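You operate a simulated robot arm through the tools that you are given. There is no shell and no other tool.

You run a simulated two-armed robot. Do the job below in one go: nothing can be reset, and whatever is moved stays where it is left.

## Task
Lag the return pipe: press the black cover on, then the white and blue clamps.
Fine: each clamp goes on the cover's mark of its own colour.

It is judged by the outcome, as a careful person would: the job done as asked, and still so three seconds after it is handed in. It fails if anything else is knocked over, pushed out of place, dropped, spilled or broken. Lids that push on must go on centred and level and be pressed home; caps that screw on are set level and turned clockwise until they are tight.

## Robot
Two 7-joint arms with fingered hands on one trunk that stands fixed in place. Base frame: the origin is at the foot of the trunk, x ahead of it, y to its left, z up; the work surface is at about z = 760. Units: mm, degrees, N and s.
The left shoulder is at [58, 170, 1238], the right one opposite. With the tool pointing down near the work surface each hand reaches from about 100 to 720 mm from the base axis, measured 20 degrees to its own side. Payload 4 kg a hand.
Tool frame (each hand has its own): the origin (TCP) lies between the finger pads and is the grasp point; the fingertips stand 26 mm ahead of it; z points along the fingers, y is the line along which they close. The gripper opens to 132 mm; its body begins 73 mm behind the TCP. The gripper is a hand of 4 fingers: y runs from the thumb to the fingers, the wrist lies at [0, 0, -224] in the tool frame, and closing takes about 1.5 s.
Orientation is that of the tool frame in the base frame, as [roll, pitch, yaw] about the fixed x, y, z axes, in that order (R = Rz(yaw) Ry(pitch) Rx(roll)). With the fingers straight down and closing along the base's y, the tool's x points along the base's -x, its y along +y and its z along -z.

## Interface
- The arms move only by the tool nudge_tool. It takes "left_targets", "right_targets" or both (then of equal length, played together; a hand with none holds still); each is a list of rows, each a list of 3 entries, a list of its own where there are three numbers: the shift along the tool's x, y, z in units of 50 mm (1.0 is 50 mm), then the turn, a rotation vector about the tool's x, y, z in units of 8 degrees (1.0 is 8 degrees), then the opening, from 0 (shut) to 1 (fully open). In form: [[[x, y, z], [rx, ry, rz], hand], ...]. A call has 1 to 20 rows; each row shifts and turns the commanded pose from where the row before left it, along the tool's axes as they then stand. A call with a number of a shift or a turn outside -1 to 1 is refused whole. Each row takes 0.2 s and may step no farther than 50 mm and 8.6 degrees from the row before; otherwise, or with a gripper value out of range, the whole call is refused. A pose out of reach is approached as far as the arm can. The call stops where the force on the tool passes 40 N (or 10 N more than at its start, if that is more) or the arm is blocked; 0.2 s more then pass. The fingers move at their own pace (about 108 mm/s each) and stop on an object; they squeeze with about 28 N. The grip force told is the motor's: it shows also when the fingers shut on nothing. Time passes only in rows, and 0.2 s behind the last, so rows that do not move let the fingers close. It gives the time, the measured TCP pose, the force on the tool (base axes), the opening and the grip force at its end, in the units of the frame above (readings bear some noise), with the torque about the TCP (base axes, N m) and any sound that the robot's microphone picked up, and new pictures: "show" is both (left out), scene, wrist or none (wrist: the cameras of the hands that moved).
- Cameras (640 x 400 px; columns grow to the right, rows downward): "scene" is now at [137.3, -35.8, 1436.1]; the picture's right is [-0.39, -0.92, 0.00], its down [-0.34, 0.14, -0.93] and it looks along [0.86, -0.36, -0.37] (base axes); focal length 214 px, centre (320, 200). "left" rides on the left gripper at [-73, 6, -94] in its tool frame; the picture's right is [-0.08, -1.00, 0.00], its down [0.78, -0.06, -0.62] and it looks along [0.61, -0.05, 0.79] (tool axes); focal length 230 px, centre (320, 200). "right" rides on the right gripper at [73, 6, -94] in its tool frame; the picture's right is [-0.08, 1.00, 0.00], its down [-0.78, -0.06, -0.62] and it looks along [-0.61, -0.05, 0.79] (tool axes); focal length 230 px, centre (320, 200). There is no depth. A picture from a camera that has moved, and an enlarged one, comes with that camera's place and axes in the base frame and with its lens.
- move_column(by): moves the trunk up (or, below 0, down) by that many mm; the arms and the scene camera ride with it, the base frame stays. It gives what a move gives, with no picture.
- preshape(shape, hand): the hand has 4 fingers and takes this shape, open, in about a second: jaw (thumb against the fingers, like two jaws); tri (thumb and two fingers); tip (a fingertip pinch); poke (one finger out to press); point (the index stretched); flat (the hand flat); cup (the hand cupped); fist (a fist). The gripper value then closes the fingers along that shape, each until it touches; the sizes above hold for jaw. It gives what a move gives, with no picture.
- pan_tilt(pan, tilt): turns the head with the scene camera to pan (to the left, within 80 degrees either way) and tilt (down, from -29 to 69), counted from straight ahead of the robot (the tilt from the chest, where the trunk bows). It gives what a move gives, and a new picture of the scene camera.
- inspect(camera, box): a new picture of the part [left, top, right, bottom] of that camera's present view, enlarged. It takes no simulated time.
- finish_job(): hands the job in; it is judged then, once.

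Places have to be worked out from the pictures, the camera data and where the tool is seen. Open the grippers and draw the arms clear of the work before you hand the job in, unless the task says otherwise.

The tools are called after "Request:" as a command line: name --argument value ..., lists and objects as JSON in quotes. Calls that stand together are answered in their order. nudge_tool: Moves the arms, as the interface text tells. Its arguments: {"type":"object","properties":{"left_targets":{"type":"array","items":{"type":"array"}},"right_targets":{"type":"array","items":{"type":"array"}},"show":{"type":"string","enum":["both","scene","wrist","none"]}},"required":[]} The other tools are called the same way: move_column (by) moves the trunk up or down; preshape (shape, hand) gives the hand a shape; pan_tilt (pan, tilt) turns the head that bears the scene camera; inspect (camera, box) takes an enlarged picture of a part of a camera's view; finish_job () hands the job in.

At the start:

```text
t: 0.0
left_eef_pos: [460.5, -12.3, 1399.1]
left_tcp_rot: [-179.9, 0.1, -180.0]
left_ft_force: [0.3, 0.1, -0.2]
left_moment: [-0.01, 0.02, -0.01]
left_grip_width: 131.7
left_gripper_force: 0.1
left_shape: jaw
right_eef_pos: [386.7, -538.3, 1436.4]
right_tcp_rot: [180.0, -0.1, -180.0]
right_ft_force: [-0.8, -0.1, -0.1]
right_moment: [0.02, 0.0, -0.02]
right_grip_width: 131.7
right_gripper_force: 0.0
right_shape: jaw
trunk travel left (down, up): [-250.0, 101.0]
head pan, tilt (commanded): [-22.7, 21.5]
```

scene: 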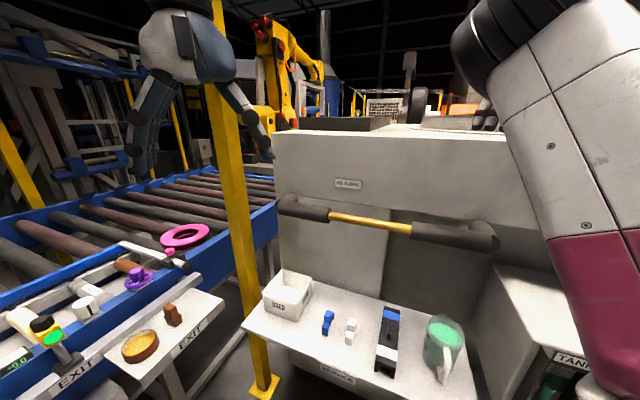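
right: 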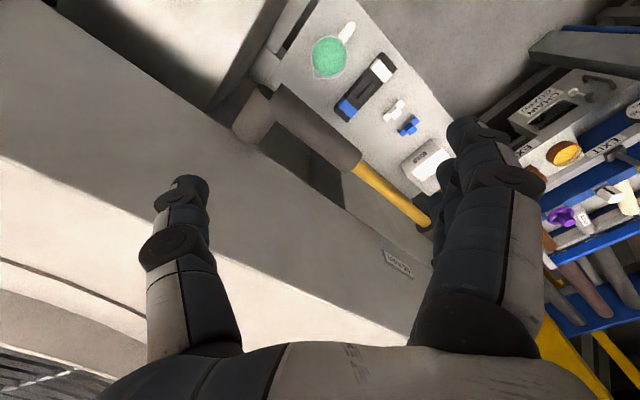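
left: 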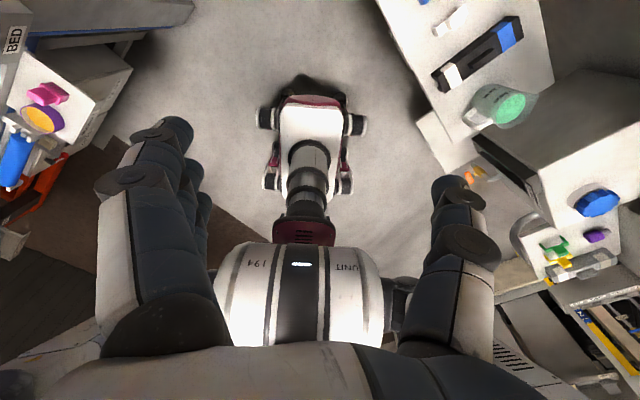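

I'll look closer at the pipe and at the parts on the shelf before moving anything.

Request:
inspect --camera "scene" --box '[240, 170, 520, 400]'

Request:
inspect --camera "right" --box '[220, 0, 480, 240]'

```text
1.74 times, centred on (380, 285) of scene
camera zoom: at [137.3, -35.8, 1436.1], right [-0.39, -0.92, 0.0], down [-0.34, 0.14, -0.93], along [0.86, -0.36, -0.37], focal length 373 px, centre (216, 52)
```

zoom: 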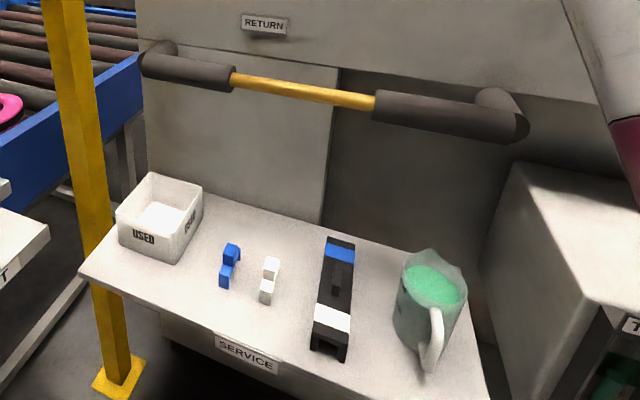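

```text
1.67 times, centred on (350, 120) of right
camera zoom: at [315.7, -533.2, 1528.7], right [0.08, 1.0, 0.0], down [0.78, -0.06, 0.62], along [0.61, -0.05, -0.79], focal length 384 px, centre (270, 333)
```

zoom: 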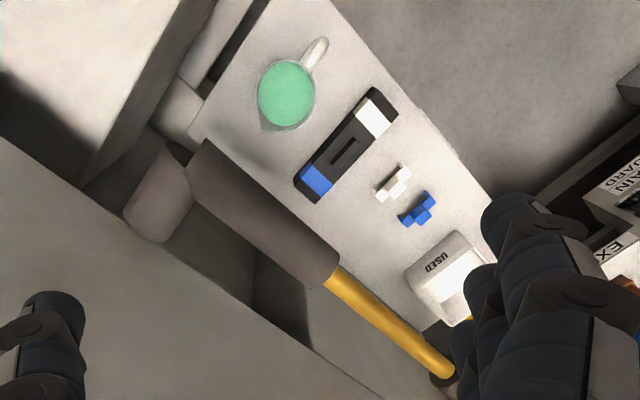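

The pipe looks to run about 45 degrees to my axes near [625, -397, 1135], with the cover lying on the shelf below it. I'll turn the head further right and down for a better view of the work.

Request:
pan_tilt --pan -38 --tilt 42

```text
t: 0.8
left_eef_pos: [458.5, -12.6, 1397.9]
left_tcp_rot: [-179.9, 0.0, -179.9]
left_ft_force: [-0.2, 0.5, 0.4]
left_moment: [0.02, 0.0, 0.02]
left_grip_width: 131.8
left_gripper_force: 0.0
left_shape: jaw
right_eef_pos: [386.6, -539.2, 1436.0]
right_tcp_rot: [179.9, 0.1, -179.9]
right_ft_force: [-0.2, -0.4, -0.1]
right_moment: [0.01, -0.05, -0.03]
right_grip_width: 131.8
right_gripper_force: 0.1
right_shape: jaw
trunk travel left (down, up): [-250.0, 101.0]
head pan, tilt (commanded): [-38.0, 42.0]
camera scene: at [117.5, -51.3, 1404.3], right [-0.62, -0.79, 0.0], down [-0.53, 0.41, -0.74], along [0.59, -0.46, -0.67], focal length 214 px, centre (320, 200)
```

scene: 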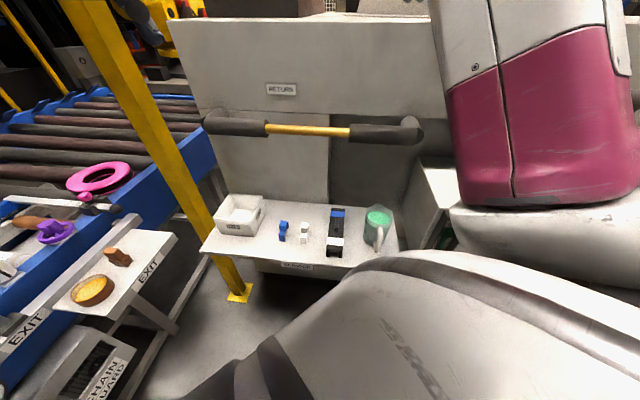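

The right upper arm shows on the right and the work is square to this view. I'll zoom in on the shelf and on the pipe.

Request:
inspect --camera "scene" --box '[200, 180, 420, 280]'

Request:
inspect --camera "scene" --box '[180, 70, 440, 190]'

```text
2.91 times, centred on (310, 230) of scene
camera zoom: at [117.5, -51.3, 1404.3], right [-0.62, -0.79, 0.0], down [-0.53, 0.41, -0.74], along [0.59, -0.46, -0.67], focal length 624 px, centre (349, 113)
```

zoom: 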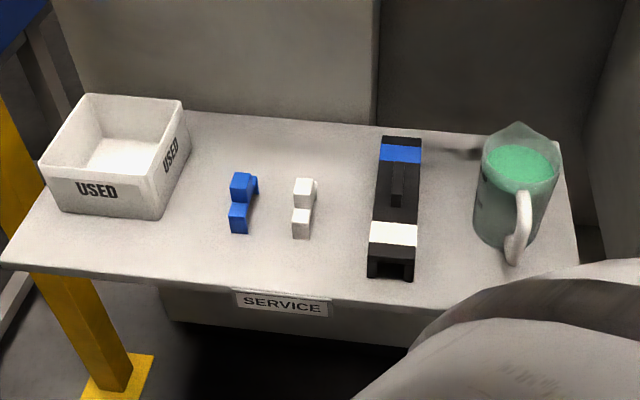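

```text
2.46 times, centred on (310, 130) of scene
camera zoom: at [117.5, -51.3, 1404.3], right [-0.62, -0.79, 0.0], down [-0.53, 0.41, -0.74], along [0.59, -0.46, -0.67], focal length 528 px, centre (345, 372)
```

zoom: 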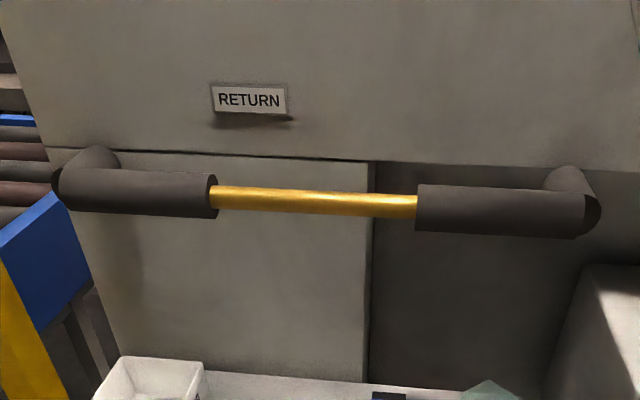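

The cover seems about 200 mm long and 54 mm wide, and the bare pipe about 250 mm. I'll enlarge the clamps and the cover further to learn their shapes.

Request:
inspect --camera "scene" --box '[270, 210, 320, 250]'

Request:
inspect --camera "scene" --box '[310, 200, 370, 262]'

Request:
inspect --camera "right" --box '[320, 40, 460, 150]'

```text
10.00 times, centred on (295, 230) of scene
camera zoom: at [117.5, -51.3, 1404.3], right [-0.62, -0.79, 0.0], down [-0.53, 0.41, -0.74], along [0.59, -0.46, -0.67], focal length 2145 px, centre (570, -100)
```

zoom: 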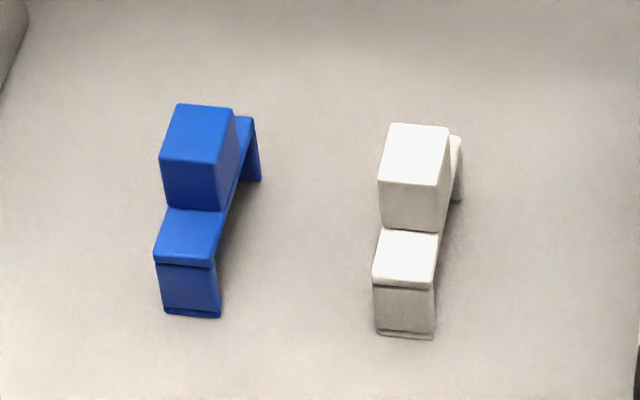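

```text
6.45 times, centred on (340, 231) of scene
camera zoom: at [117.5, -51.3, 1404.3], right [-0.62, -0.79, 0.0], down [-0.53, 0.41, -0.74], along [0.59, -0.46, -0.67], focal length 1384 px, centre (191, 0)
```

zoom: 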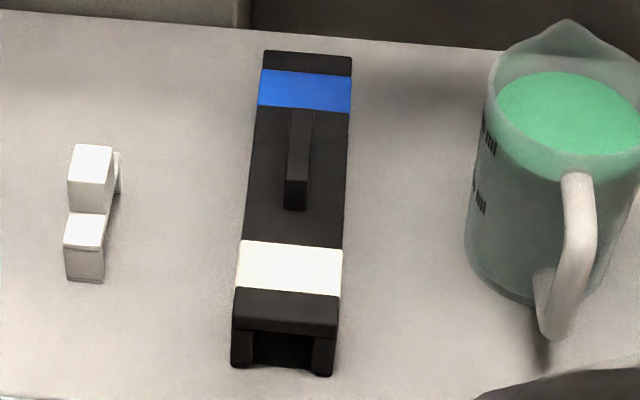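

```text
3.64 times, centred on (390, 95) of right
camera zoom: at [315.7, -533.1, 1528.8], right [0.08, 1.0, 0.0], down [0.78, -0.06, 0.62], along [0.62, -0.05, -0.79], focal length 837 px, centre (66, 582)
```

zoom: 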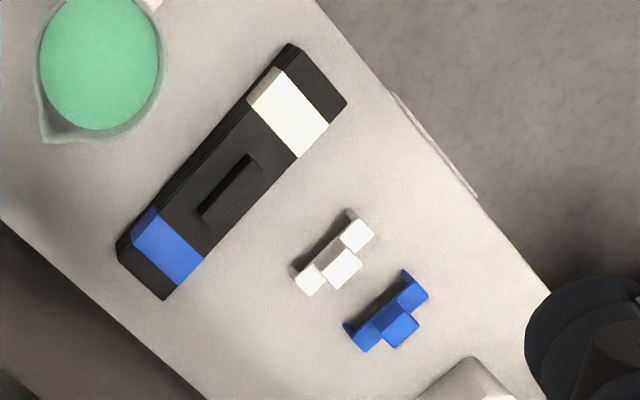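

The cover is a channel about 198 x 54 x 45 mm with its slot down. It has a rib handle about 50 x 13 x 27 mm on top, centred near [487, -417], and its axis heads about -44.5 degrees. I'll bring the right hand in front of the pipe and turn it so it can close across the rib.

Request:
nudge_tool --right_targets '[[[-0.09, 0.8, 0], [0, 0, 0], 1], [[-0.09, 0.8, 0], [0, 0, 0], 1], [[-0.09, 0.8, 0], [0, 0, 0], 1], [[-0.09, 0.8, 0], [0, 0, 0], 1], [[-0.09, 0.8, 0], [0, 0, 0], 1], [[0, 0, 0], [0, 0, 0.927], 0.6], [[0, 0, 0], [0, 0, 0.927], 0.6], [[0, 0, 0], [0, 0, 0.927], 0.6], [[0, 0, 0], [0, 0, 0.927], 0.6], [[0, 0, 0], [0, 0, 0.927], 0.6], [[0, 0, 0], [0, 0, 0.927], 0.6]]' --show "both"

```text
t: 3.4
left_eef_pos: [460.6, -13.1, 1398.6]
left_tcp_rot: [-179.9, 0.0, -179.9]
left_ft_force: [0.0, 0.9, -0.4]
left_moment: [-0.01, -0.01, 0.03]
left_grip_width: 131.9
left_gripper_force: 0.0
left_shape: jaw
right_eef_pos: [410.5, -365.2, 1421.6]
right_tcp_rot: [177.7, -3.9, 133.4]
right_ft_force: [-0.1, -1.0, 0.3]
right_moment: [-0.03, 0.01, 0.05]
right_grip_width: 79.9
right_gripper_force: 0.0
right_shape: jaw
trunk travel left (down, up): [-250.0, 101.0]
head pan, tilt (commanded): [-38.0, 42.0]
stopped in row 11 (right hand): the arm was blocked; the commanded pose is now the measured one
camera scene: at [113.7, -58.5, 1408.1], right [-0.69, -0.73, 0.0], down [-0.46, 0.44, -0.77], along [0.56, -0.53, -0.64], focal length 214 px, centre (320, 200)
camera right: at [366.9, -315.8, 1518.4], right [0.78, 0.63, 0.03], down [0.51, -0.66, 0.56], along [0.37, -0.42, -0.83], focal length 230 px, centre (320, 200)
```

scene: 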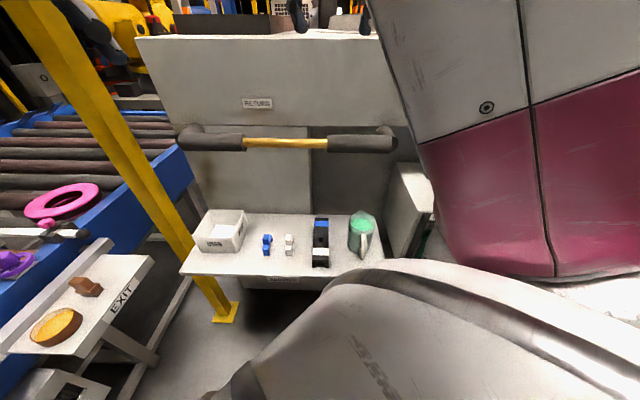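
right: 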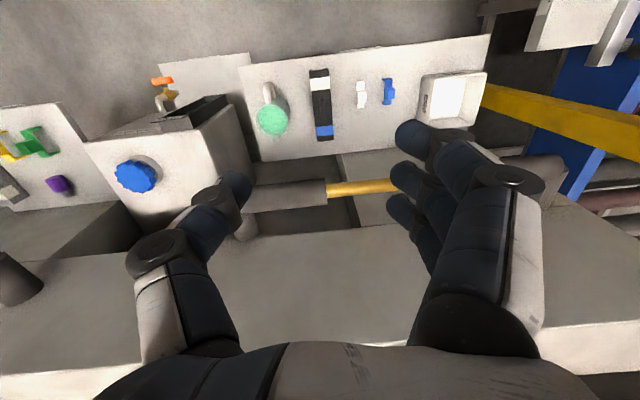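

The arm stopped blocked at the end of the turn, and the scene camera shifted slightly, so the folded upper arm is probably touching the head. I'll lower the hand straight down in front of the pipe, which unfolds the arm.

Request:
nudge_tool --right_targets '[[[0, 0, 0.9], [0, 0, 0], 0.6], [[0, 0, 0.9], [0, 0, 0], 0.6], [[0, 0, 0.9], [0, 0, 0], 0.6], [[0, 0, 0.9], [0, 0, 0], 0.6]]' --show "both"

```text
t: 4.4
left_eef_pos: [461.6, -12.5, 1398.2]
left_tcp_rot: [-179.8, 0.0, -179.9]
left_ft_force: [0.3, 0.7, 0.4]
left_moment: [0.02, -0.02, -0.03]
left_grip_width: 132.1
left_gripper_force: 0.0
left_shape: jaw
right_eef_pos: [403.0, -363.0, 1229.7]
right_tcp_rot: [175.9, -6.4, 132.0]
right_ft_force: [0.3, -0.3, 0.4]
right_moment: [0.01, -0.03, 0.0]
right_grip_width: 79.6
right_gripper_force: 0.1
right_shape: jaw
trunk travel left (down, up): [-250.0, 101.0]
head pan, tilt (commanded): [-38.0, 42.0]
camera scene: at [118.9, -54.6, 1411.5], right [-0.63, -0.78, 0.0], down [-0.47, 0.38, -0.8], along [0.62, -0.5, -0.6], focal length 214 px, centre (320, 200)
camera right: at [362.2, -317.6, 1330.4], right [0.8, 0.6, 0.06], down [0.49, -0.7, 0.52], along [0.36, -0.38, -0.85], focal length 230 px, centre (320, 200)
```

scene: 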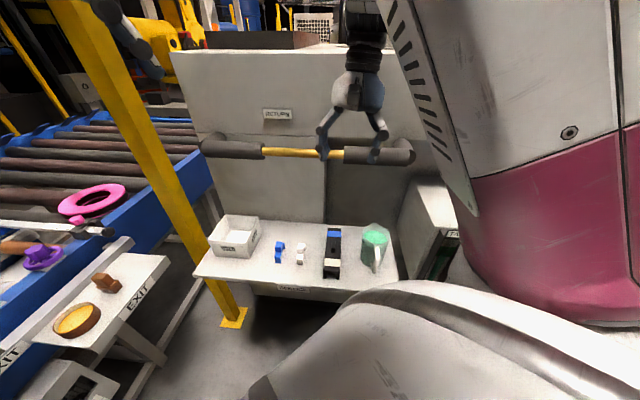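
right: 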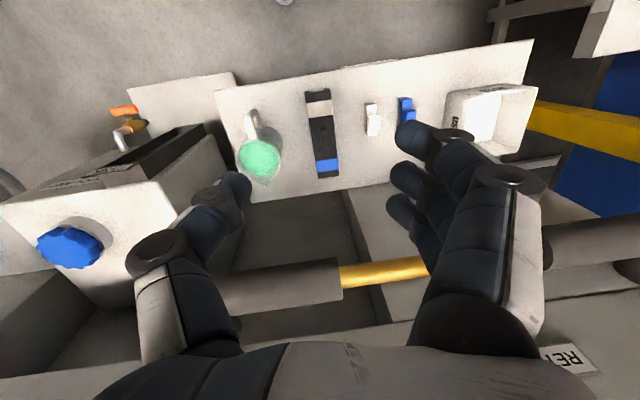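

The hand is now at z 1230, clear in front of the pipe, and tilted about 7 degrees. I'll level it, set its yaw to match the cover and go on down.

Request:
nudge_tool --right_targets '[[[0, 0, 0], [0.26, -0.4, -0.22], 0.6], [[0, 0, 0], [0.26, -0.4, -0.22], 0.6], [[0, 0, 0.9], [0, 0, 0], 0.6], [[0, 0, 0.9], [0, 0, 0], 0.6], [[0, 0, 0.9], [0, 0, 0], 0.6], [[0, 0, 0], [0, 0, 0], 0.6]]' --show "both"

Request:
inspect --camera "right" --box '[200, 40, 480, 220]'

```text
t: 5.8
left_eef_pos: [459.9, -11.9, 1399.4]
left_tcp_rot: [-179.9, 0.0, -180.0]
left_ft_force: [-0.2, 0.6, -0.3]
left_moment: [0.01, -0.02, -0.03]
left_grip_width: 132.0
left_gripper_force: 0.1
left_shape: jaw
right_eef_pos: [406.7, -363.7, 1104.6]
right_tcp_rot: [179.1, 0.9, 134.9]
right_ft_force: [-0.7, 0.7, 0.1]
right_moment: [-0.04, -0.02, 0.0]
right_grip_width: 79.9
right_gripper_force: 0.1
right_shape: jaw
trunk travel left (down, up): [-250.0, 101.0]
head pan, tilt (commanded): [-38.0, 42.0]
camera scene: at [116.7, -51.2, 1404.4], right [-0.62, -0.79, 0.0], down [-0.53, 0.41, -0.74], along [0.59, -0.46, -0.67], focal length 214 px, centre (320, 200)
camera right: at [358.6, -308.2, 1195.1], right [0.76, 0.65, 0.02], down [0.5, -0.6, 0.63], along [0.42, -0.47, -0.78], focal length 230 px, centre (320, 200)
```

scene: 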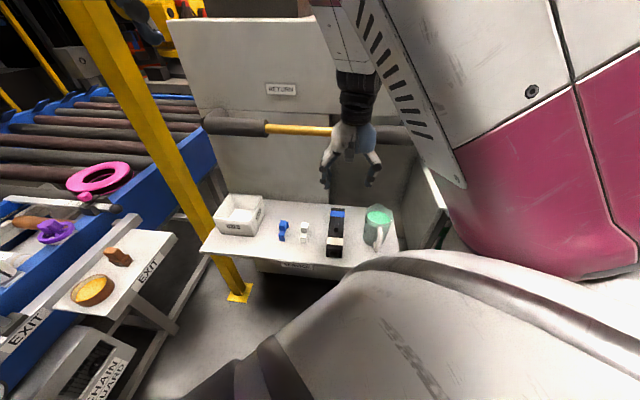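
right: 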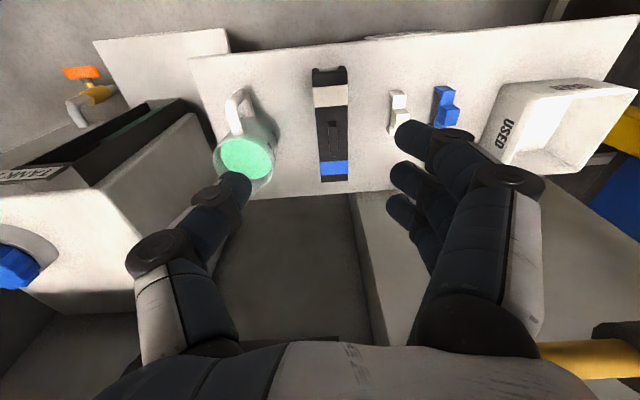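

```text
2.22 times, centred on (340, 130) of right
camera zoom: at [358.6, -308.2, 1195.1], right [0.76, 0.65, 0.02], down [0.5, -0.6, 0.63], along [0.42, -0.47, -0.78], focal length 511 px, centre (276, 356)
```

zoom: 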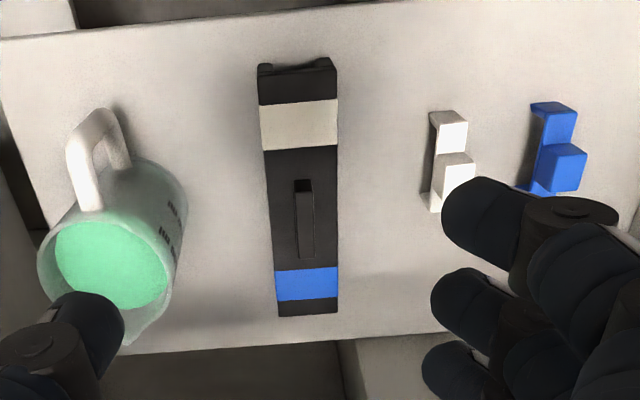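

The head is back where it should be and the hand is level at z 1105. Both views put the cover centre at about (488, -416) with its axis at -45 degrees. The beaker stands about 86 mm from that axis, so I'll narrow the opening, go down in front of the pipe and then slide over the rib.

Request:
nudge_tool --right_targets '[[[0, 0, 0.98], [0.06, 0.06, 0], 0.38], [[0, 0, 0.98], [0.05, 0.05, 0], 0.38], [[0, 0, 0.98], [0, 0, 0], 0.38], [[-0.64, 0.135, 0], [0, 0, 0], 0.38], [[-0.63, 0.135, 0], [0, 0, 0], 0.38], [[-0.63, 0.135, 0], [0, 0, 0], 0.38], [[0, 0, 0], [0, 0, 0], 0.38]]' --show "both"

Request:
inspect --camera "right" --box '[160, 60, 480, 260]'

Request:
inspect --camera "scene" --box '[270, 100, 430, 270]'

```text
t: 7.4
left_eef_pos: [459.7, -10.7, 1399.5]
left_tcp_rot: [-180.0, 0.0, -180.0]
left_ft_force: [0.0, -0.1, 0.9]
left_moment: [0.01, 0.01, 0.02]
left_grip_width: 132.0
left_gripper_force: 0.1
left_shape: jaw
right_eef_pos: [494.3, -416.2, 964.3]
right_tcp_rot: [-177.2, 2.0, 137.1]
right_ft_force: [0.2, -0.3, 0.8]
right_moment: [0.01, 0.0, -0.02]
right_grip_width: 50.6
right_gripper_force: 0.1
right_shape: jaw
trunk travel left (down, up): [-250.0, 101.0]
head pan, tilt (commanded): [-38.0, 42.0]
camera scene: at [117.1, -51.0, 1404.3], right [-0.62, -0.79, 0.0], down [-0.53, 0.41, -0.74], along [0.59, -0.46, -0.67], focal length 214 px, centre (320, 200)
camera right: at [446.6, -357.8, 1052.7], right [0.74, 0.67, -0.05], down [0.54, -0.54, 0.65], along [0.41, -0.5, -0.76], focal length 230 px, centre (320, 200)
```

scene: 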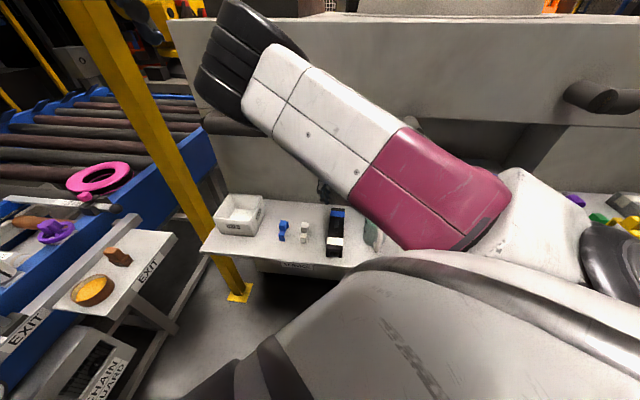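
right: 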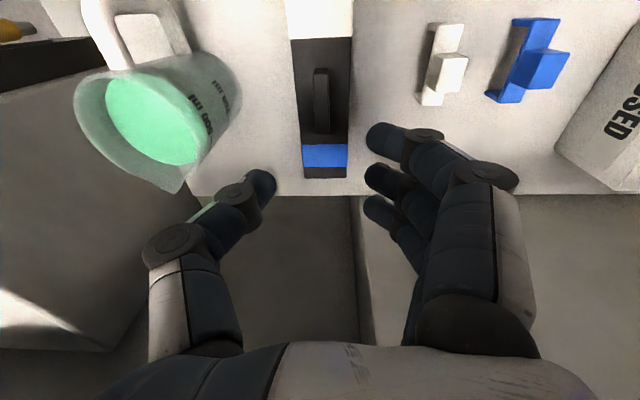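

```text
2.00 times, centred on (320, 160) of right
camera zoom: at [446.6, -357.8, 1052.7], right [0.74, 0.67, -0.05], down [0.54, -0.54, 0.65], along [0.41, -0.5, -0.76], focal length 460 px, centre (320, 280)
```

zoom: 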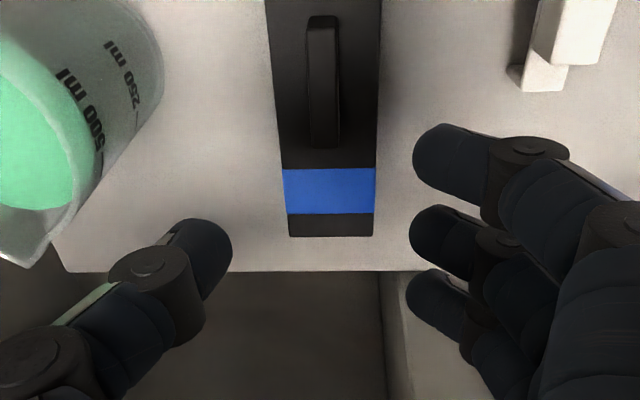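

```text
2.35 times, centred on (350, 185) of scene
camera zoom: at [117.1, -51.0, 1404.3], right [-0.62, -0.79, 0.0], down [-0.53, 0.41, -0.74], along [0.59, -0.46, -0.67], focal length 505 px, centre (249, 235)
```

zoom: 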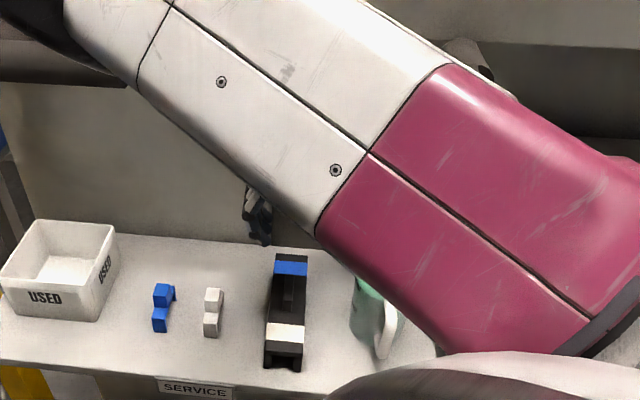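

The rib lies straight ahead under the hand. The right elbow has swung up fairly near the left hand, so I'll move the left hand away to the left and let the right arm settle.

Request:
nudge_tool --left_targets '[[[0, 0.9, 0], [0, 0, 0], 1], [[0, 0.9, 0], [0, 0, 0], 1], [[0, 0.9, 0], [0, 0, 0], 1], [[0, 0.9, 0], [0, 0, 0], 1], [[0, 0.9, 0], [0, 0, 0], 1]]' --show "none"

Request:
inspect --camera "right" --box '[160, 60, 480, 260]'

```text
t: 8.6
left_eef_pos: [458.4, 215.6, 1398.6]
left_tcp_rot: [-179.9, 0.0, -180.0]
left_ft_force: [0.2, 0.1, -0.3]
left_moment: [-0.05, -0.02, 0.02]
left_grip_width: 131.9
left_gripper_force: 0.1
left_shape: jaw
right_eef_pos: [494.5, -415.2, 963.3]
right_tcp_rot: [-177.2, 2.1, 136.9]
right_ft_force: [0.4, 0.4, 0.3]
right_moment: [-0.01, 0.02, -0.04]
right_grip_width: 50.7
right_gripper_force: 0.0
right_shape: jaw
trunk travel left (down, up): [-250.0, 101.0]
head pan, tilt (commanded): [-38.0, 42.0]
```

```text
2.00 times, centred on (320, 160) of right
camera zoom: at [446.5, -357.0, 1053.0], right [0.74, 0.67, -0.05], down [0.54, -0.54, 0.65], along [0.41, -0.5, -0.76], focal length 460 px, centre (320, 280)
```

zoom: 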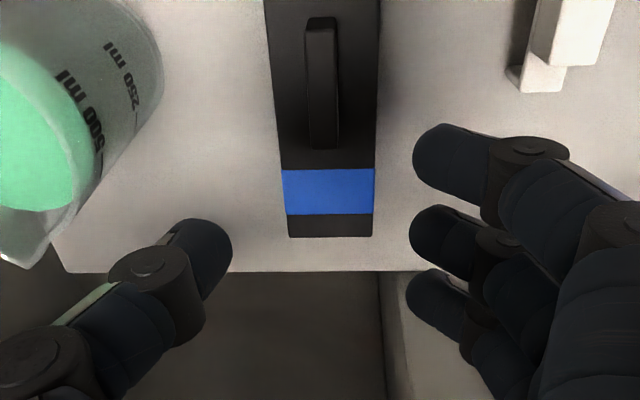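

Triangulating again puts the rib centre at (487.7, -417.5) at -45 degrees. The beaker rim is only about 85 mm to the thumb side, so I'll narrow the opening to about 30 mm, level the hand, and come down part way centred on the rib.

Request:
nudge_tool --right_targets '[[[0, 0, 0], [-0.35, 0.26, 0.24], 0.23], [[0.066, -0.126, 0.4], [0, 0, 0], 0.23], [[0, 0, 0.5], [0, 0, 0], 0.23], [[0, 0, 0.4], [0, 0, 0], 0.23], [[0, 0, 0], [0, 0, 0], 0.23]]' --show "wrist"

Request:
inspect --camera "right" --box '[160, 0, 480, 200]'

Request:
inspect --camera "scene" --box '[290, 160, 410, 270]'

```text
t: 9.8
left_eef_pos: [459.4, 212.4, 1398.2]
left_tcp_rot: [-179.8, 0.0, -179.9]
left_ft_force: [-0.1, 0.2, 0.4]
left_moment: [0.0, 0.01, 0.0]
left_grip_width: 131.6
left_gripper_force: 0.1
left_shape: jaw
right_eef_pos: [487.1, -418.5, 899.2]
right_tcp_rot: [179.9, -0.1, 134.9]
right_ft_force: [0.9, -0.2, 0.4]
right_moment: [0.0, 0.03, -0.02]
right_grip_width: 31.0
right_gripper_force: 0.0
right_shape: jaw
trunk travel left (down, up): [-250.0, 101.0]
head pan, tilt (commanded): [-38.0, 42.0]
camera right: at [440.0, -363.8, 990.8], right [0.76, 0.65, 0.0], down [0.51, -0.6, 0.62], along [0.4, -0.47, -0.79], focal length 230 px, centre (320, 200)
```

right: 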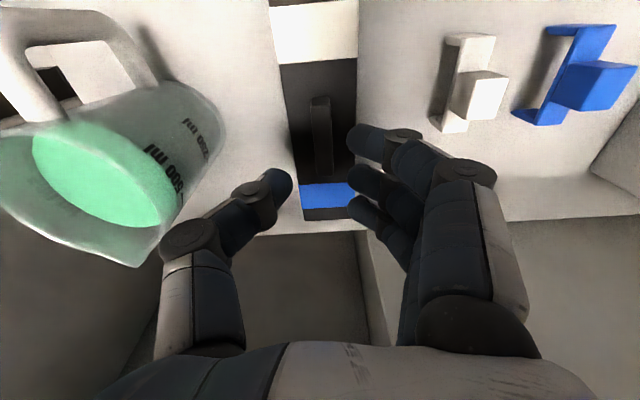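

```text
2.00 times, centred on (320, 100) of right
camera zoom: at [440.0, -363.8, 990.8], right [0.76, 0.65, 0.0], down [0.51, -0.6, 0.62], along [0.4, -0.47, -0.79], focal length 460 px, centre (320, 400)
```

zoom: 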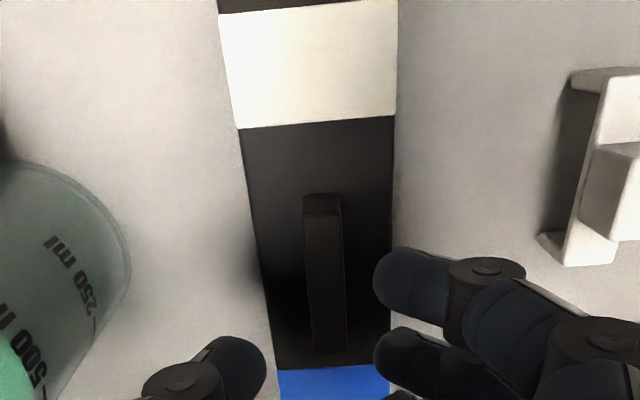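

```text
3.64 times, centred on (350, 215) of scene
camera zoom: at [117.3, -51.2, 1404.2], right [-0.62, -0.79, 0.0], down [-0.53, 0.41, -0.74], along [0.59, -0.46, -0.67], focal length 780 px, centre (211, 146)
```

zoom: 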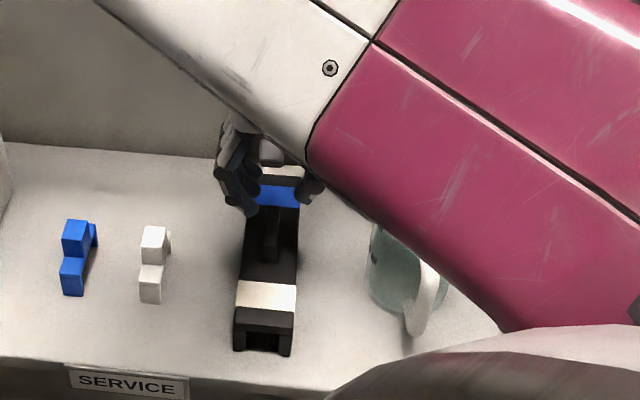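

The rib is centred between thumb and fingers, offset about 1.5 mm at most, and the thumb clears the beaker rim by about 20 mm. I'll go down until the fingertips are just above the cover's top.

Request:
nudge_tool --right_targets '[[[0, 0.02, 0.5], [0, 0, 0], 0.23], [[0, 0, 0.4], [0, 0, 0], 0.23], [[0, 0, 0.2], [0, 0, 0], 0.23], [[0, 0, 0.15], [0, 0, 0], 0.23], [[0, 0, 0], [0, 0, 0], 0.23]]' --show "wrist"

Request:
inspect --camera "scene" --box '[310, 180, 390, 260]'

```text
t: 11.0
left_eef_pos: [459.3, 213.4, 1397.3]
left_tcp_rot: [-179.9, 0.1, -179.9]
left_ft_force: [0.7, 0.0, 0.2]
left_moment: [-0.01, -0.01, -0.02]
left_grip_width: 132.0
left_gripper_force: 0.0
left_shape: jaw
right_eef_pos: [487.1, -416.9, 835.1]
right_tcp_rot: [179.9, -0.1, 135.0]
right_ft_force: [-0.8, 0.5, -1.1]
right_moment: [0.01, -0.01, -0.01]
right_grip_width: 30.9
right_gripper_force: 0.0
right_shape: jaw
trunk travel left (down, up): [-250.0, 101.0]
head pan, tilt (commanded): [-38.0, 42.0]
camera right: at [440.0, -362.6, 928.4], right [0.76, 0.65, 0.0], down [0.51, -0.6, 0.62], along [0.4, -0.47, -0.79], focal length 230 px, centre (320, 200)
```

right: 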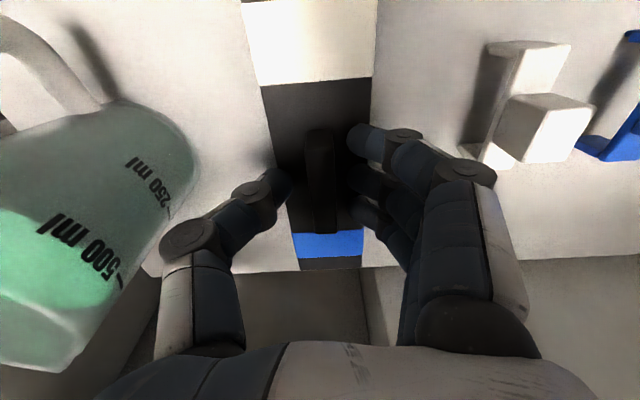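

```text
5.00 times, centred on (350, 220) of scene
camera zoom: at [117.4, -51.4, 1404.2], right [-0.62, -0.79, 0.0], down [-0.53, 0.41, -0.74], along [0.59, -0.46, -0.67], focal length 1072 px, centre (170, 100)
```

zoom: 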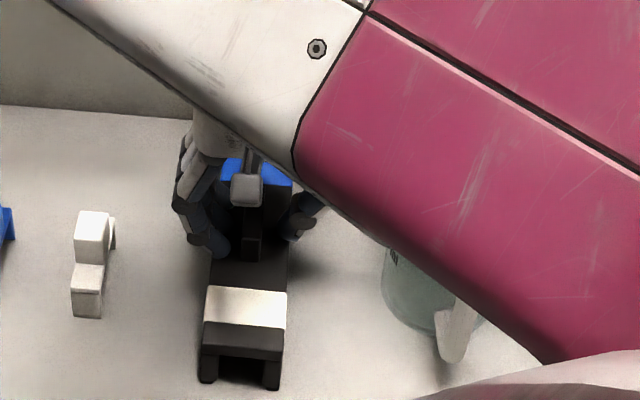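

There is no contact force and the rib stands between thumb and fingers. I'll close the hand on it now.

Request:
nudge_tool --right_targets '[[[0, 0, 0], [0, 0, 0], 0], [[0, 0, 0], [0, 0, 0], 0], [[0, 0, 0], [0, 0, 0], 0], [[0, 0, 0], [0, 0, 0], 0], [[0, 0, 0], [0, 0, 0], 0]]' --show "wrist"

```text
t: 12.2
left_eef_pos: [458.2, 212.5, 1398.7]
left_tcp_rot: [-180.0, 0.0, -179.8]
left_ft_force: [-0.7, -0.3, -0.5]
left_moment: [0.03, 0.03, 0.01]
left_grip_width: 131.9
left_gripper_force: 0.1
left_shape: jaw
right_eef_pos: [485.9, -418.7, 836.4]
right_tcp_rot: [179.9, -0.1, 135.0]
right_ft_force: [0.2, 0.9, 0.3]
right_moment: [-0.02, 0.02, -0.02]
right_grip_width: 9.2
right_gripper_force: 28.4
right_shape: jaw
trunk travel left (down, up): [-250.0, 101.0]
head pan, tilt (commanded): [-38.0, 42.0]
camera right: at [440.0, -362.7, 928.5], right [0.76, 0.65, 0.0], down [0.51, -0.6, 0.62], along [0.4, -0.47, -0.79], focal length 230 px, centre (320, 200)
```

right: 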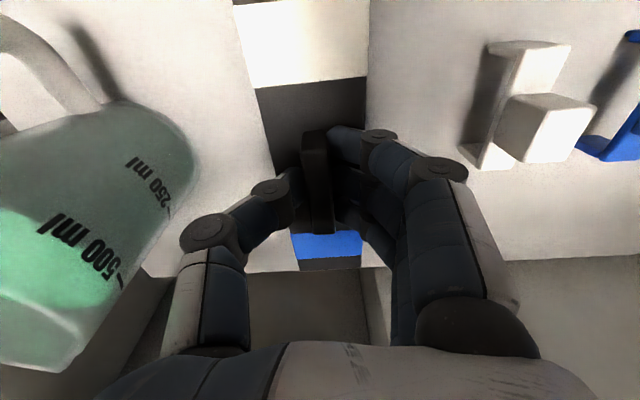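

The grip reads 28 N at 9 mm, so the rib is held. I'll lift 30 mm first and check that the cover comes up level.

Request:
nudge_tool --right_targets '[[[0, 0, -0.1], [0, 0, 0], 0], [[0, 0, -0.2], [0, 0, 0], 0], [[0, 0, -0.3], [0, 0, 0], 0], [[0, 0, 0], [0, 0, 0], 0]]' --show "both"

Request:
inspect --camera "scene" --box '[310, 180, 390, 260]'

```text
t: 13.2
left_eef_pos: [459.3, 213.1, 1397.7]
left_tcp_rot: [180.0, 0.0, -180.0]
left_ft_force: [-0.7, 0.4, 0.0]
left_moment: [-0.01, -0.01, -0.02]
left_grip_width: 132.1
left_gripper_force: 0.1
left_shape: jaw
right_eef_pos: [487.5, -418.1, 866.3]
right_tcp_rot: [179.9, -0.1, 135.0]
right_ft_force: [0.3, -0.3, -0.9]
right_moment: [0.03, 0.05, -0.02]
right_grip_width: 9.0
right_gripper_force: 27.6
right_shape: jaw
trunk travel left (down, up): [-250.0, 101.0]
head pan, tilt (commanded): [-38.0, 42.0]
camera scene: at [117.6, -51.5, 1404.1], right [-0.62, -0.79, 0.0], down [-0.53, 0.41, -0.74], along [0.59, -0.46, -0.67], focal length 214 px, centre (320, 200)
camera right: at [440.2, -363.8, 958.8], right [0.76, 0.65, 0.0], down [0.51, -0.6, 0.62], along [0.4, -0.47, -0.79], focal length 230 px, centre (320, 200)
```

scene: 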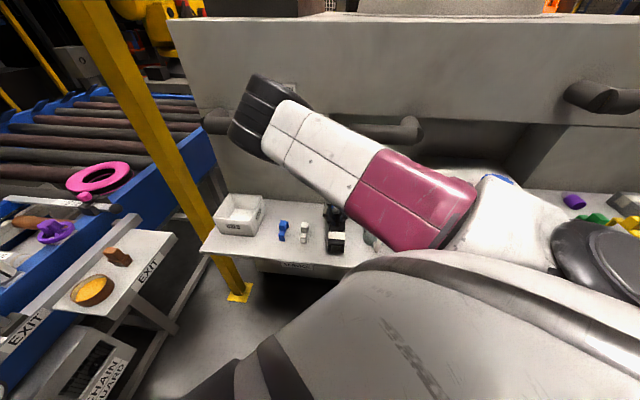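
right: 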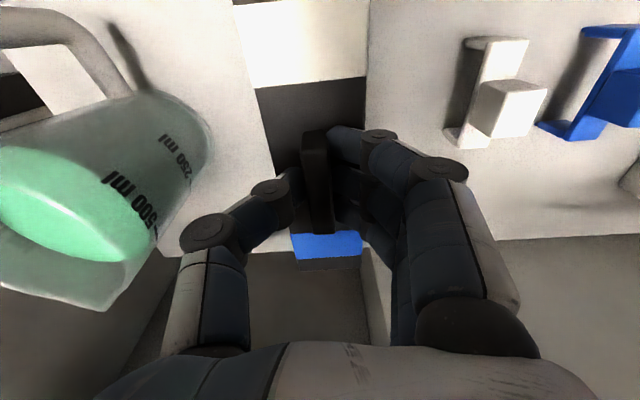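

```text
5.00 times, centred on (350, 220) of scene
camera zoom: at [117.6, -51.5, 1404.1], right [-0.62, -0.79, 0.0], down [-0.53, 0.41, -0.74], along [0.59, -0.46, -0.67], focal length 1072 px, centre (170, 100)
```

zoom: 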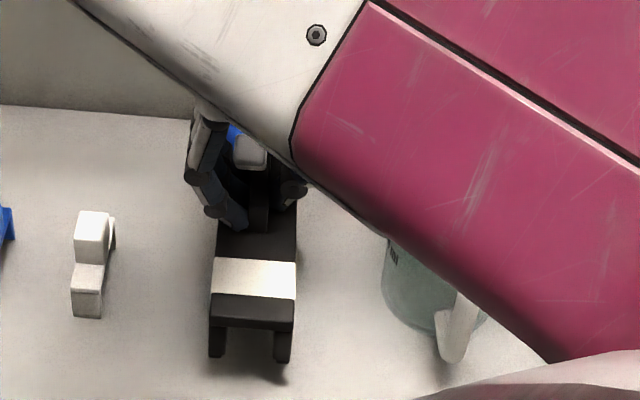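

The cover came up level, with the marks unmoved relative to the hand. I'll raise the trunk by 100 mm; this lifts the cover past the beaker and gives the arm better room at pipe height.

Request:
move_column --by 100

```text
t: 14.6
left_eef_pos: [459.9, 212.7, 1499.0]
left_tcp_rot: [-179.8, 0.1, -179.9]
left_ft_force: [-0.3, -0.9, -0.2]
left_moment: [-0.03, 0.0, 0.01]
left_grip_width: 132.0
left_gripper_force: 0.1
left_shape: jaw
right_eef_pos: [486.1, -418.1, 966.1]
right_tcp_rot: [179.9, -0.1, 134.9]
right_ft_force: [-0.2, 0.0, -1.1]
right_moment: [0.0, -0.01, 0.02]
right_grip_width: 9.3
right_gripper_force: 28.2
right_shape: jaw
trunk travel left (down, up): [-350.0, 1.0]
head pan, tilt (commanded): [-38.0, 42.0]
```

The cover is at TCP z 966, clear above the beaker. I'll raise it a bit more, draw back from the pipe and slide left, so there is free air to turn the cover parallel to the pipe.

Request:
nudge_tool --right_targets '[[[0, 0, -0.6], [0, 0, 0], 0], [[0.55, 0.5, 0], [0, 0, 0], 0], [[0.55, 0.5, 0], [0, 0, 0], 0], [[0.55, 0.5, 0], [0, 0, 0], 0], [[0.55, 0.5, 0], [0, 0, 0], 0], [[0, 0, 0], [0, 0, 0], 0]]' --show "both"

```text
t: 16.0
left_eef_pos: [459.9, 213.0, 1498.5]
left_tcp_rot: [-179.9, -0.1, -180.0]
left_ft_force: [0.5, 0.4, 0.1]
left_moment: [0.01, -0.01, 0.03]
left_grip_width: 131.8
left_gripper_force: 0.1
left_shape: jaw
right_eef_pos: [475.4, -289.7, 992.9]
right_tcp_rot: [179.1, -1.7, 131.1]
right_ft_force: [0.8, 0.4, -0.7]
right_moment: [0.0, 0.0, 0.0]
right_grip_width: 8.9
right_gripper_force: 28.0
right_shape: jaw
trunk travel left (down, up): [-350.0, 1.0]
head pan, tilt (commanded): [-38.0, 42.0]
camera scene: at [106.5, -51.1, 1504.4], right [-0.62, -0.79, 0.0], down [-0.53, 0.41, -0.74], along [0.59, -0.46, -0.67], focal length 214 px, centre (320, 200)
camera right: at [433.2, -233.6, 1086.9], right [0.8, 0.6, 0.01], down [0.47, -0.65, 0.59], along [0.36, -0.47, -0.8], focal length 230 px, centre (320, 200)
```

scene: 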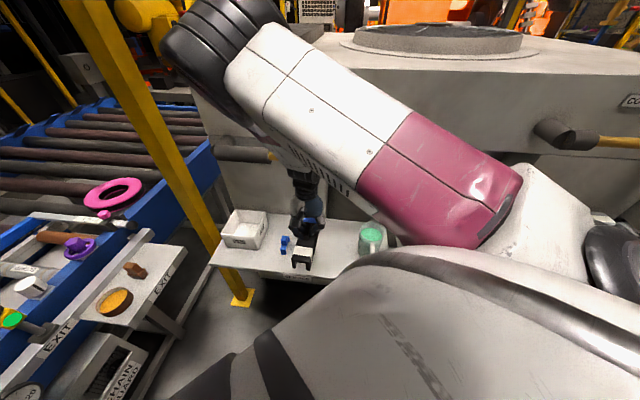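
right: 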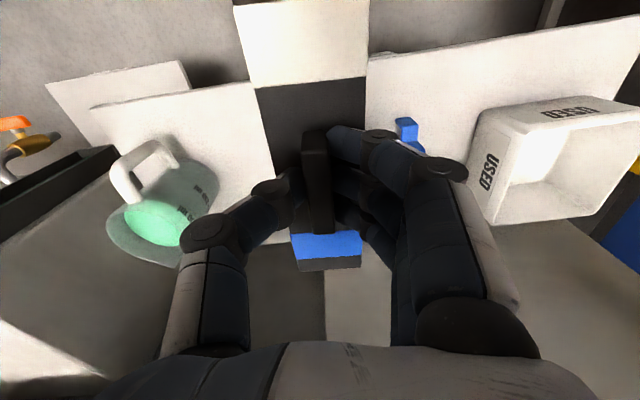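

The measured pose is about 20 mm and 4 degrees short of what I commanded. I'll wait to see whether the arm is merely lagging.

Request:
nudge_tool --right_targets '[[[0, 0, 0], [0, 0, 0], 0], [[0, 0, 0], [0, 0, 0], 0], [[0, 0, 0], [0, 0, 0], 0]]' --show "none"

```text
t: 16.8
left_eef_pos: [460.0, 212.6, 1498.9]
left_tcp_rot: [-179.8, 0.0, -179.9]
left_ft_force: [-0.3, -0.3, -0.7]
left_moment: [-0.02, 0.01, 0.03]
left_grip_width: 132.1
left_gripper_force: 0.1
left_shape: jaw
right_eef_pos: [477.6, -286.4, 994.9]
right_tcp_rot: [178.6, -1.7, 131.3]
right_ft_force: [-0.7, 0.9, -1.0]
right_moment: [0.01, 0.01, -0.02]
right_grip_width: 9.0
right_gripper_force: 28.0
right_shape: jaw
trunk travel left (down, up): [-350.0, 1.0]
head pan, tilt (commanded): [-38.0, 42.0]
```

It is only creeping, so the wrist is probably near a joint limit at this yaw. Turning toward 225 degrees should relieve that, so I'll start the turn and watch it.

Request:
nudge_tool --right_targets '[[[0, 0, 0], [0, 0, -0.9], 0], [[0, 0, 0], [0, 0, -0.9], 0], [[0, 0, 0], [0, 0, -0.9], 0], [[0, 0, 0], [0, 0, -0.9], 0], [[0, 0, 0], [0, 0, 0], 0]]' --show "scene"

```text
t: 18.0
left_eef_pos: [460.4, 213.5, 1498.4]
left_tcp_rot: [-179.9, 0.0, -179.9]
left_ft_force: [-0.1, -0.2, 0.3]
left_moment: [-0.06, 0.01, 0.04]
left_grip_width: 131.9
left_gripper_force: 0.0
left_shape: jaw
right_eef_pos: [477.6, -287.1, 995.8]
right_tcp_rot: [177.8, -0.7, 160.3]
right_ft_force: [0.3, 0.4, -1.1]
right_moment: [0.01, 0.01, 0.0]
right_grip_width: 9.2
right_gripper_force: 27.7
right_shape: jaw
trunk travel left (down, up): [-350.0, 1.0]
head pan, tilt (commanded): [-38.0, 42.0]
camera scene: at [106.3, -51.4, 1504.5], right [-0.62, -0.79, 0.0], down [-0.53, 0.41, -0.74], along [0.59, -0.46, -0.67], focal length 214 px, centre (320, 200)
```

scene: 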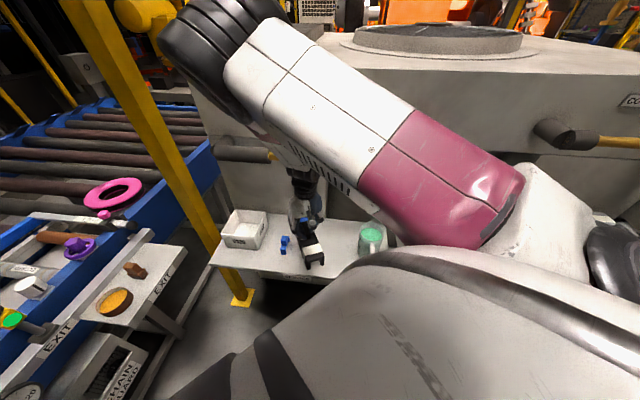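

The turn works and the yaw is now 160. I'll go on to about 225 degrees, parallel to the pipe.

Request:
nudge_tool --right_targets '[[[0, 0, 0], [0, 0, -0.9], 0], [[0, 0, 0], [0, 0, -0.9], 0], [[0, 0, 0], [0, 0, -0.9], 0], [[0, 0, 0], [0, 0, -0.9], 0], [[0, 0, 0], [0, 0, -0.9], 0], [[0, 0, 0], [0, 0, -0.9], 0], [[0, 0, 0], [0, 0, -0.9], 0], [[0, 0, 0], [0, 0, -0.9], 0], [[0, 0, 0], [0, 0, -0.9], 0], [[0, 0, 0], [0, 0, 0], 0], [[0, 0, 0], [0, 0, 0], 0]]' --show "both"

```text
t: 20.4
left_eef_pos: [459.3, 213.0, 1498.2]
left_tcp_rot: [-179.9, 0.0, -179.9]
left_ft_force: [-0.3, 0.0, -0.1]
left_moment: [0.0, -0.03, 0.01]
left_grip_width: 131.6
left_gripper_force: 0.1
left_shape: jaw
right_eef_pos: [476.1, -286.8, 996.2]
right_tcp_rot: [178.6, 1.5, -135.1]
right_ft_force: [-0.2, -0.1, -0.4]
right_moment: [0.02, 0.01, -0.01]
right_grip_width: 9.2
right_gripper_force: 28.0
right_shape: jaw
trunk travel left (down, up): [-350.0, 1.0]
head pan, tilt (commanded): [-38.0, 42.0]
camera scene: at [106.3, -51.4, 1504.5], right [-0.62, -0.79, 0.0], down [-0.53, 0.41, -0.74], along [0.59, -0.46, -0.67], focal length 214 px, centre (320, 200)
camera right: at [422.1, -337.6, 1086.1], right [-0.65, 0.76, 0.03], down [0.6, 0.49, 0.64], along [0.47, 0.43, -0.77], focal length 230 px, centre (320, 200)
```

scene: 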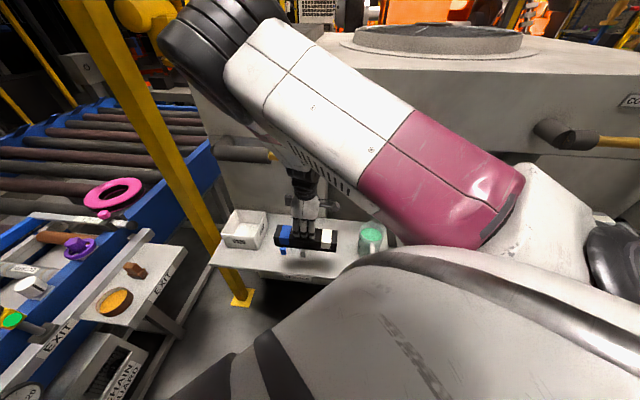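
right: 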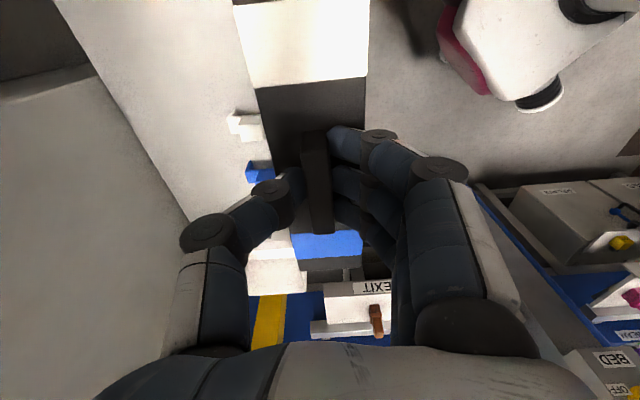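

The cover is now parallel to the pipe, blue end left and white end right, in free air in front of it. I'll raise it past pipe height while keeping the hand well in front.

Request:
nudge_tool --right_targets '[[[0, -0.15, -0.9], [0, 0, 0], 0], [[0, -0.15, -0.9], [0, 0, 0], 0], [[0, -0.15, -0.9], [0, 0, 0], 0], [[0, -0.15, -0.9], [0, 0, 0], 0], [[0, 0, 0], [0, 0, 0], 0]]' --show "both"

```text
t: 21.6
left_eef_pos: [460.6, 212.6, 1498.5]
left_tcp_rot: [-179.9, 0.0, -179.9]
left_ft_force: [-0.7, -0.5, 0.0]
left_moment: [-0.01, -0.02, 0.05]
left_grip_width: 131.8
left_gripper_force: 0.1
left_shape: jaw
right_eef_pos: [497.6, -306.1, 1171.0]
right_tcp_rot: [177.7, 1.8, -134.3]
right_ft_force: [0.0, 0.4, -1.2]
right_moment: [0.0, 0.01, -0.04]
right_grip_width: 9.0
right_gripper_force: 28.5
right_shape: jaw
trunk travel left (down, up): [-350.0, 1.0]
head pan, tilt (commanded): [-38.0, 42.0]
camera scene: at [106.9, -51.6, 1504.4], right [-0.62, -0.79, 0.0], down [-0.53, 0.41, -0.74], along [0.59, -0.46, -0.67], focal length 214 px, centre (320, 200)
camera right: at [445.0, -359.5, 1261.6], right [-0.66, 0.75, 0.04], down [0.6, 0.49, 0.64], along [0.46, 0.45, -0.77], focal length 230 px, centre (320, 200)
```

scene: 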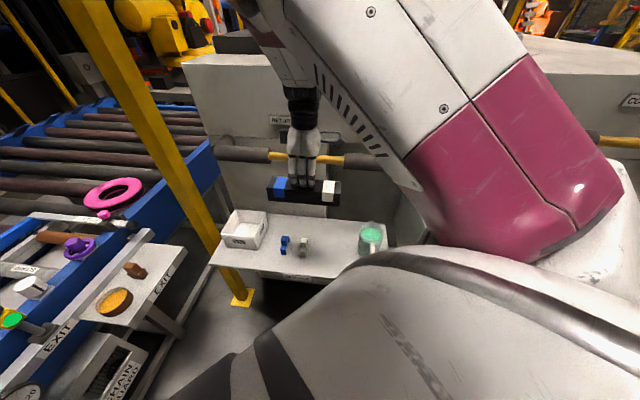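
right: 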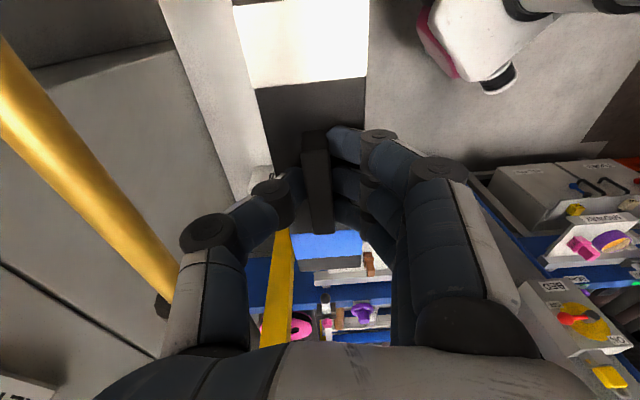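

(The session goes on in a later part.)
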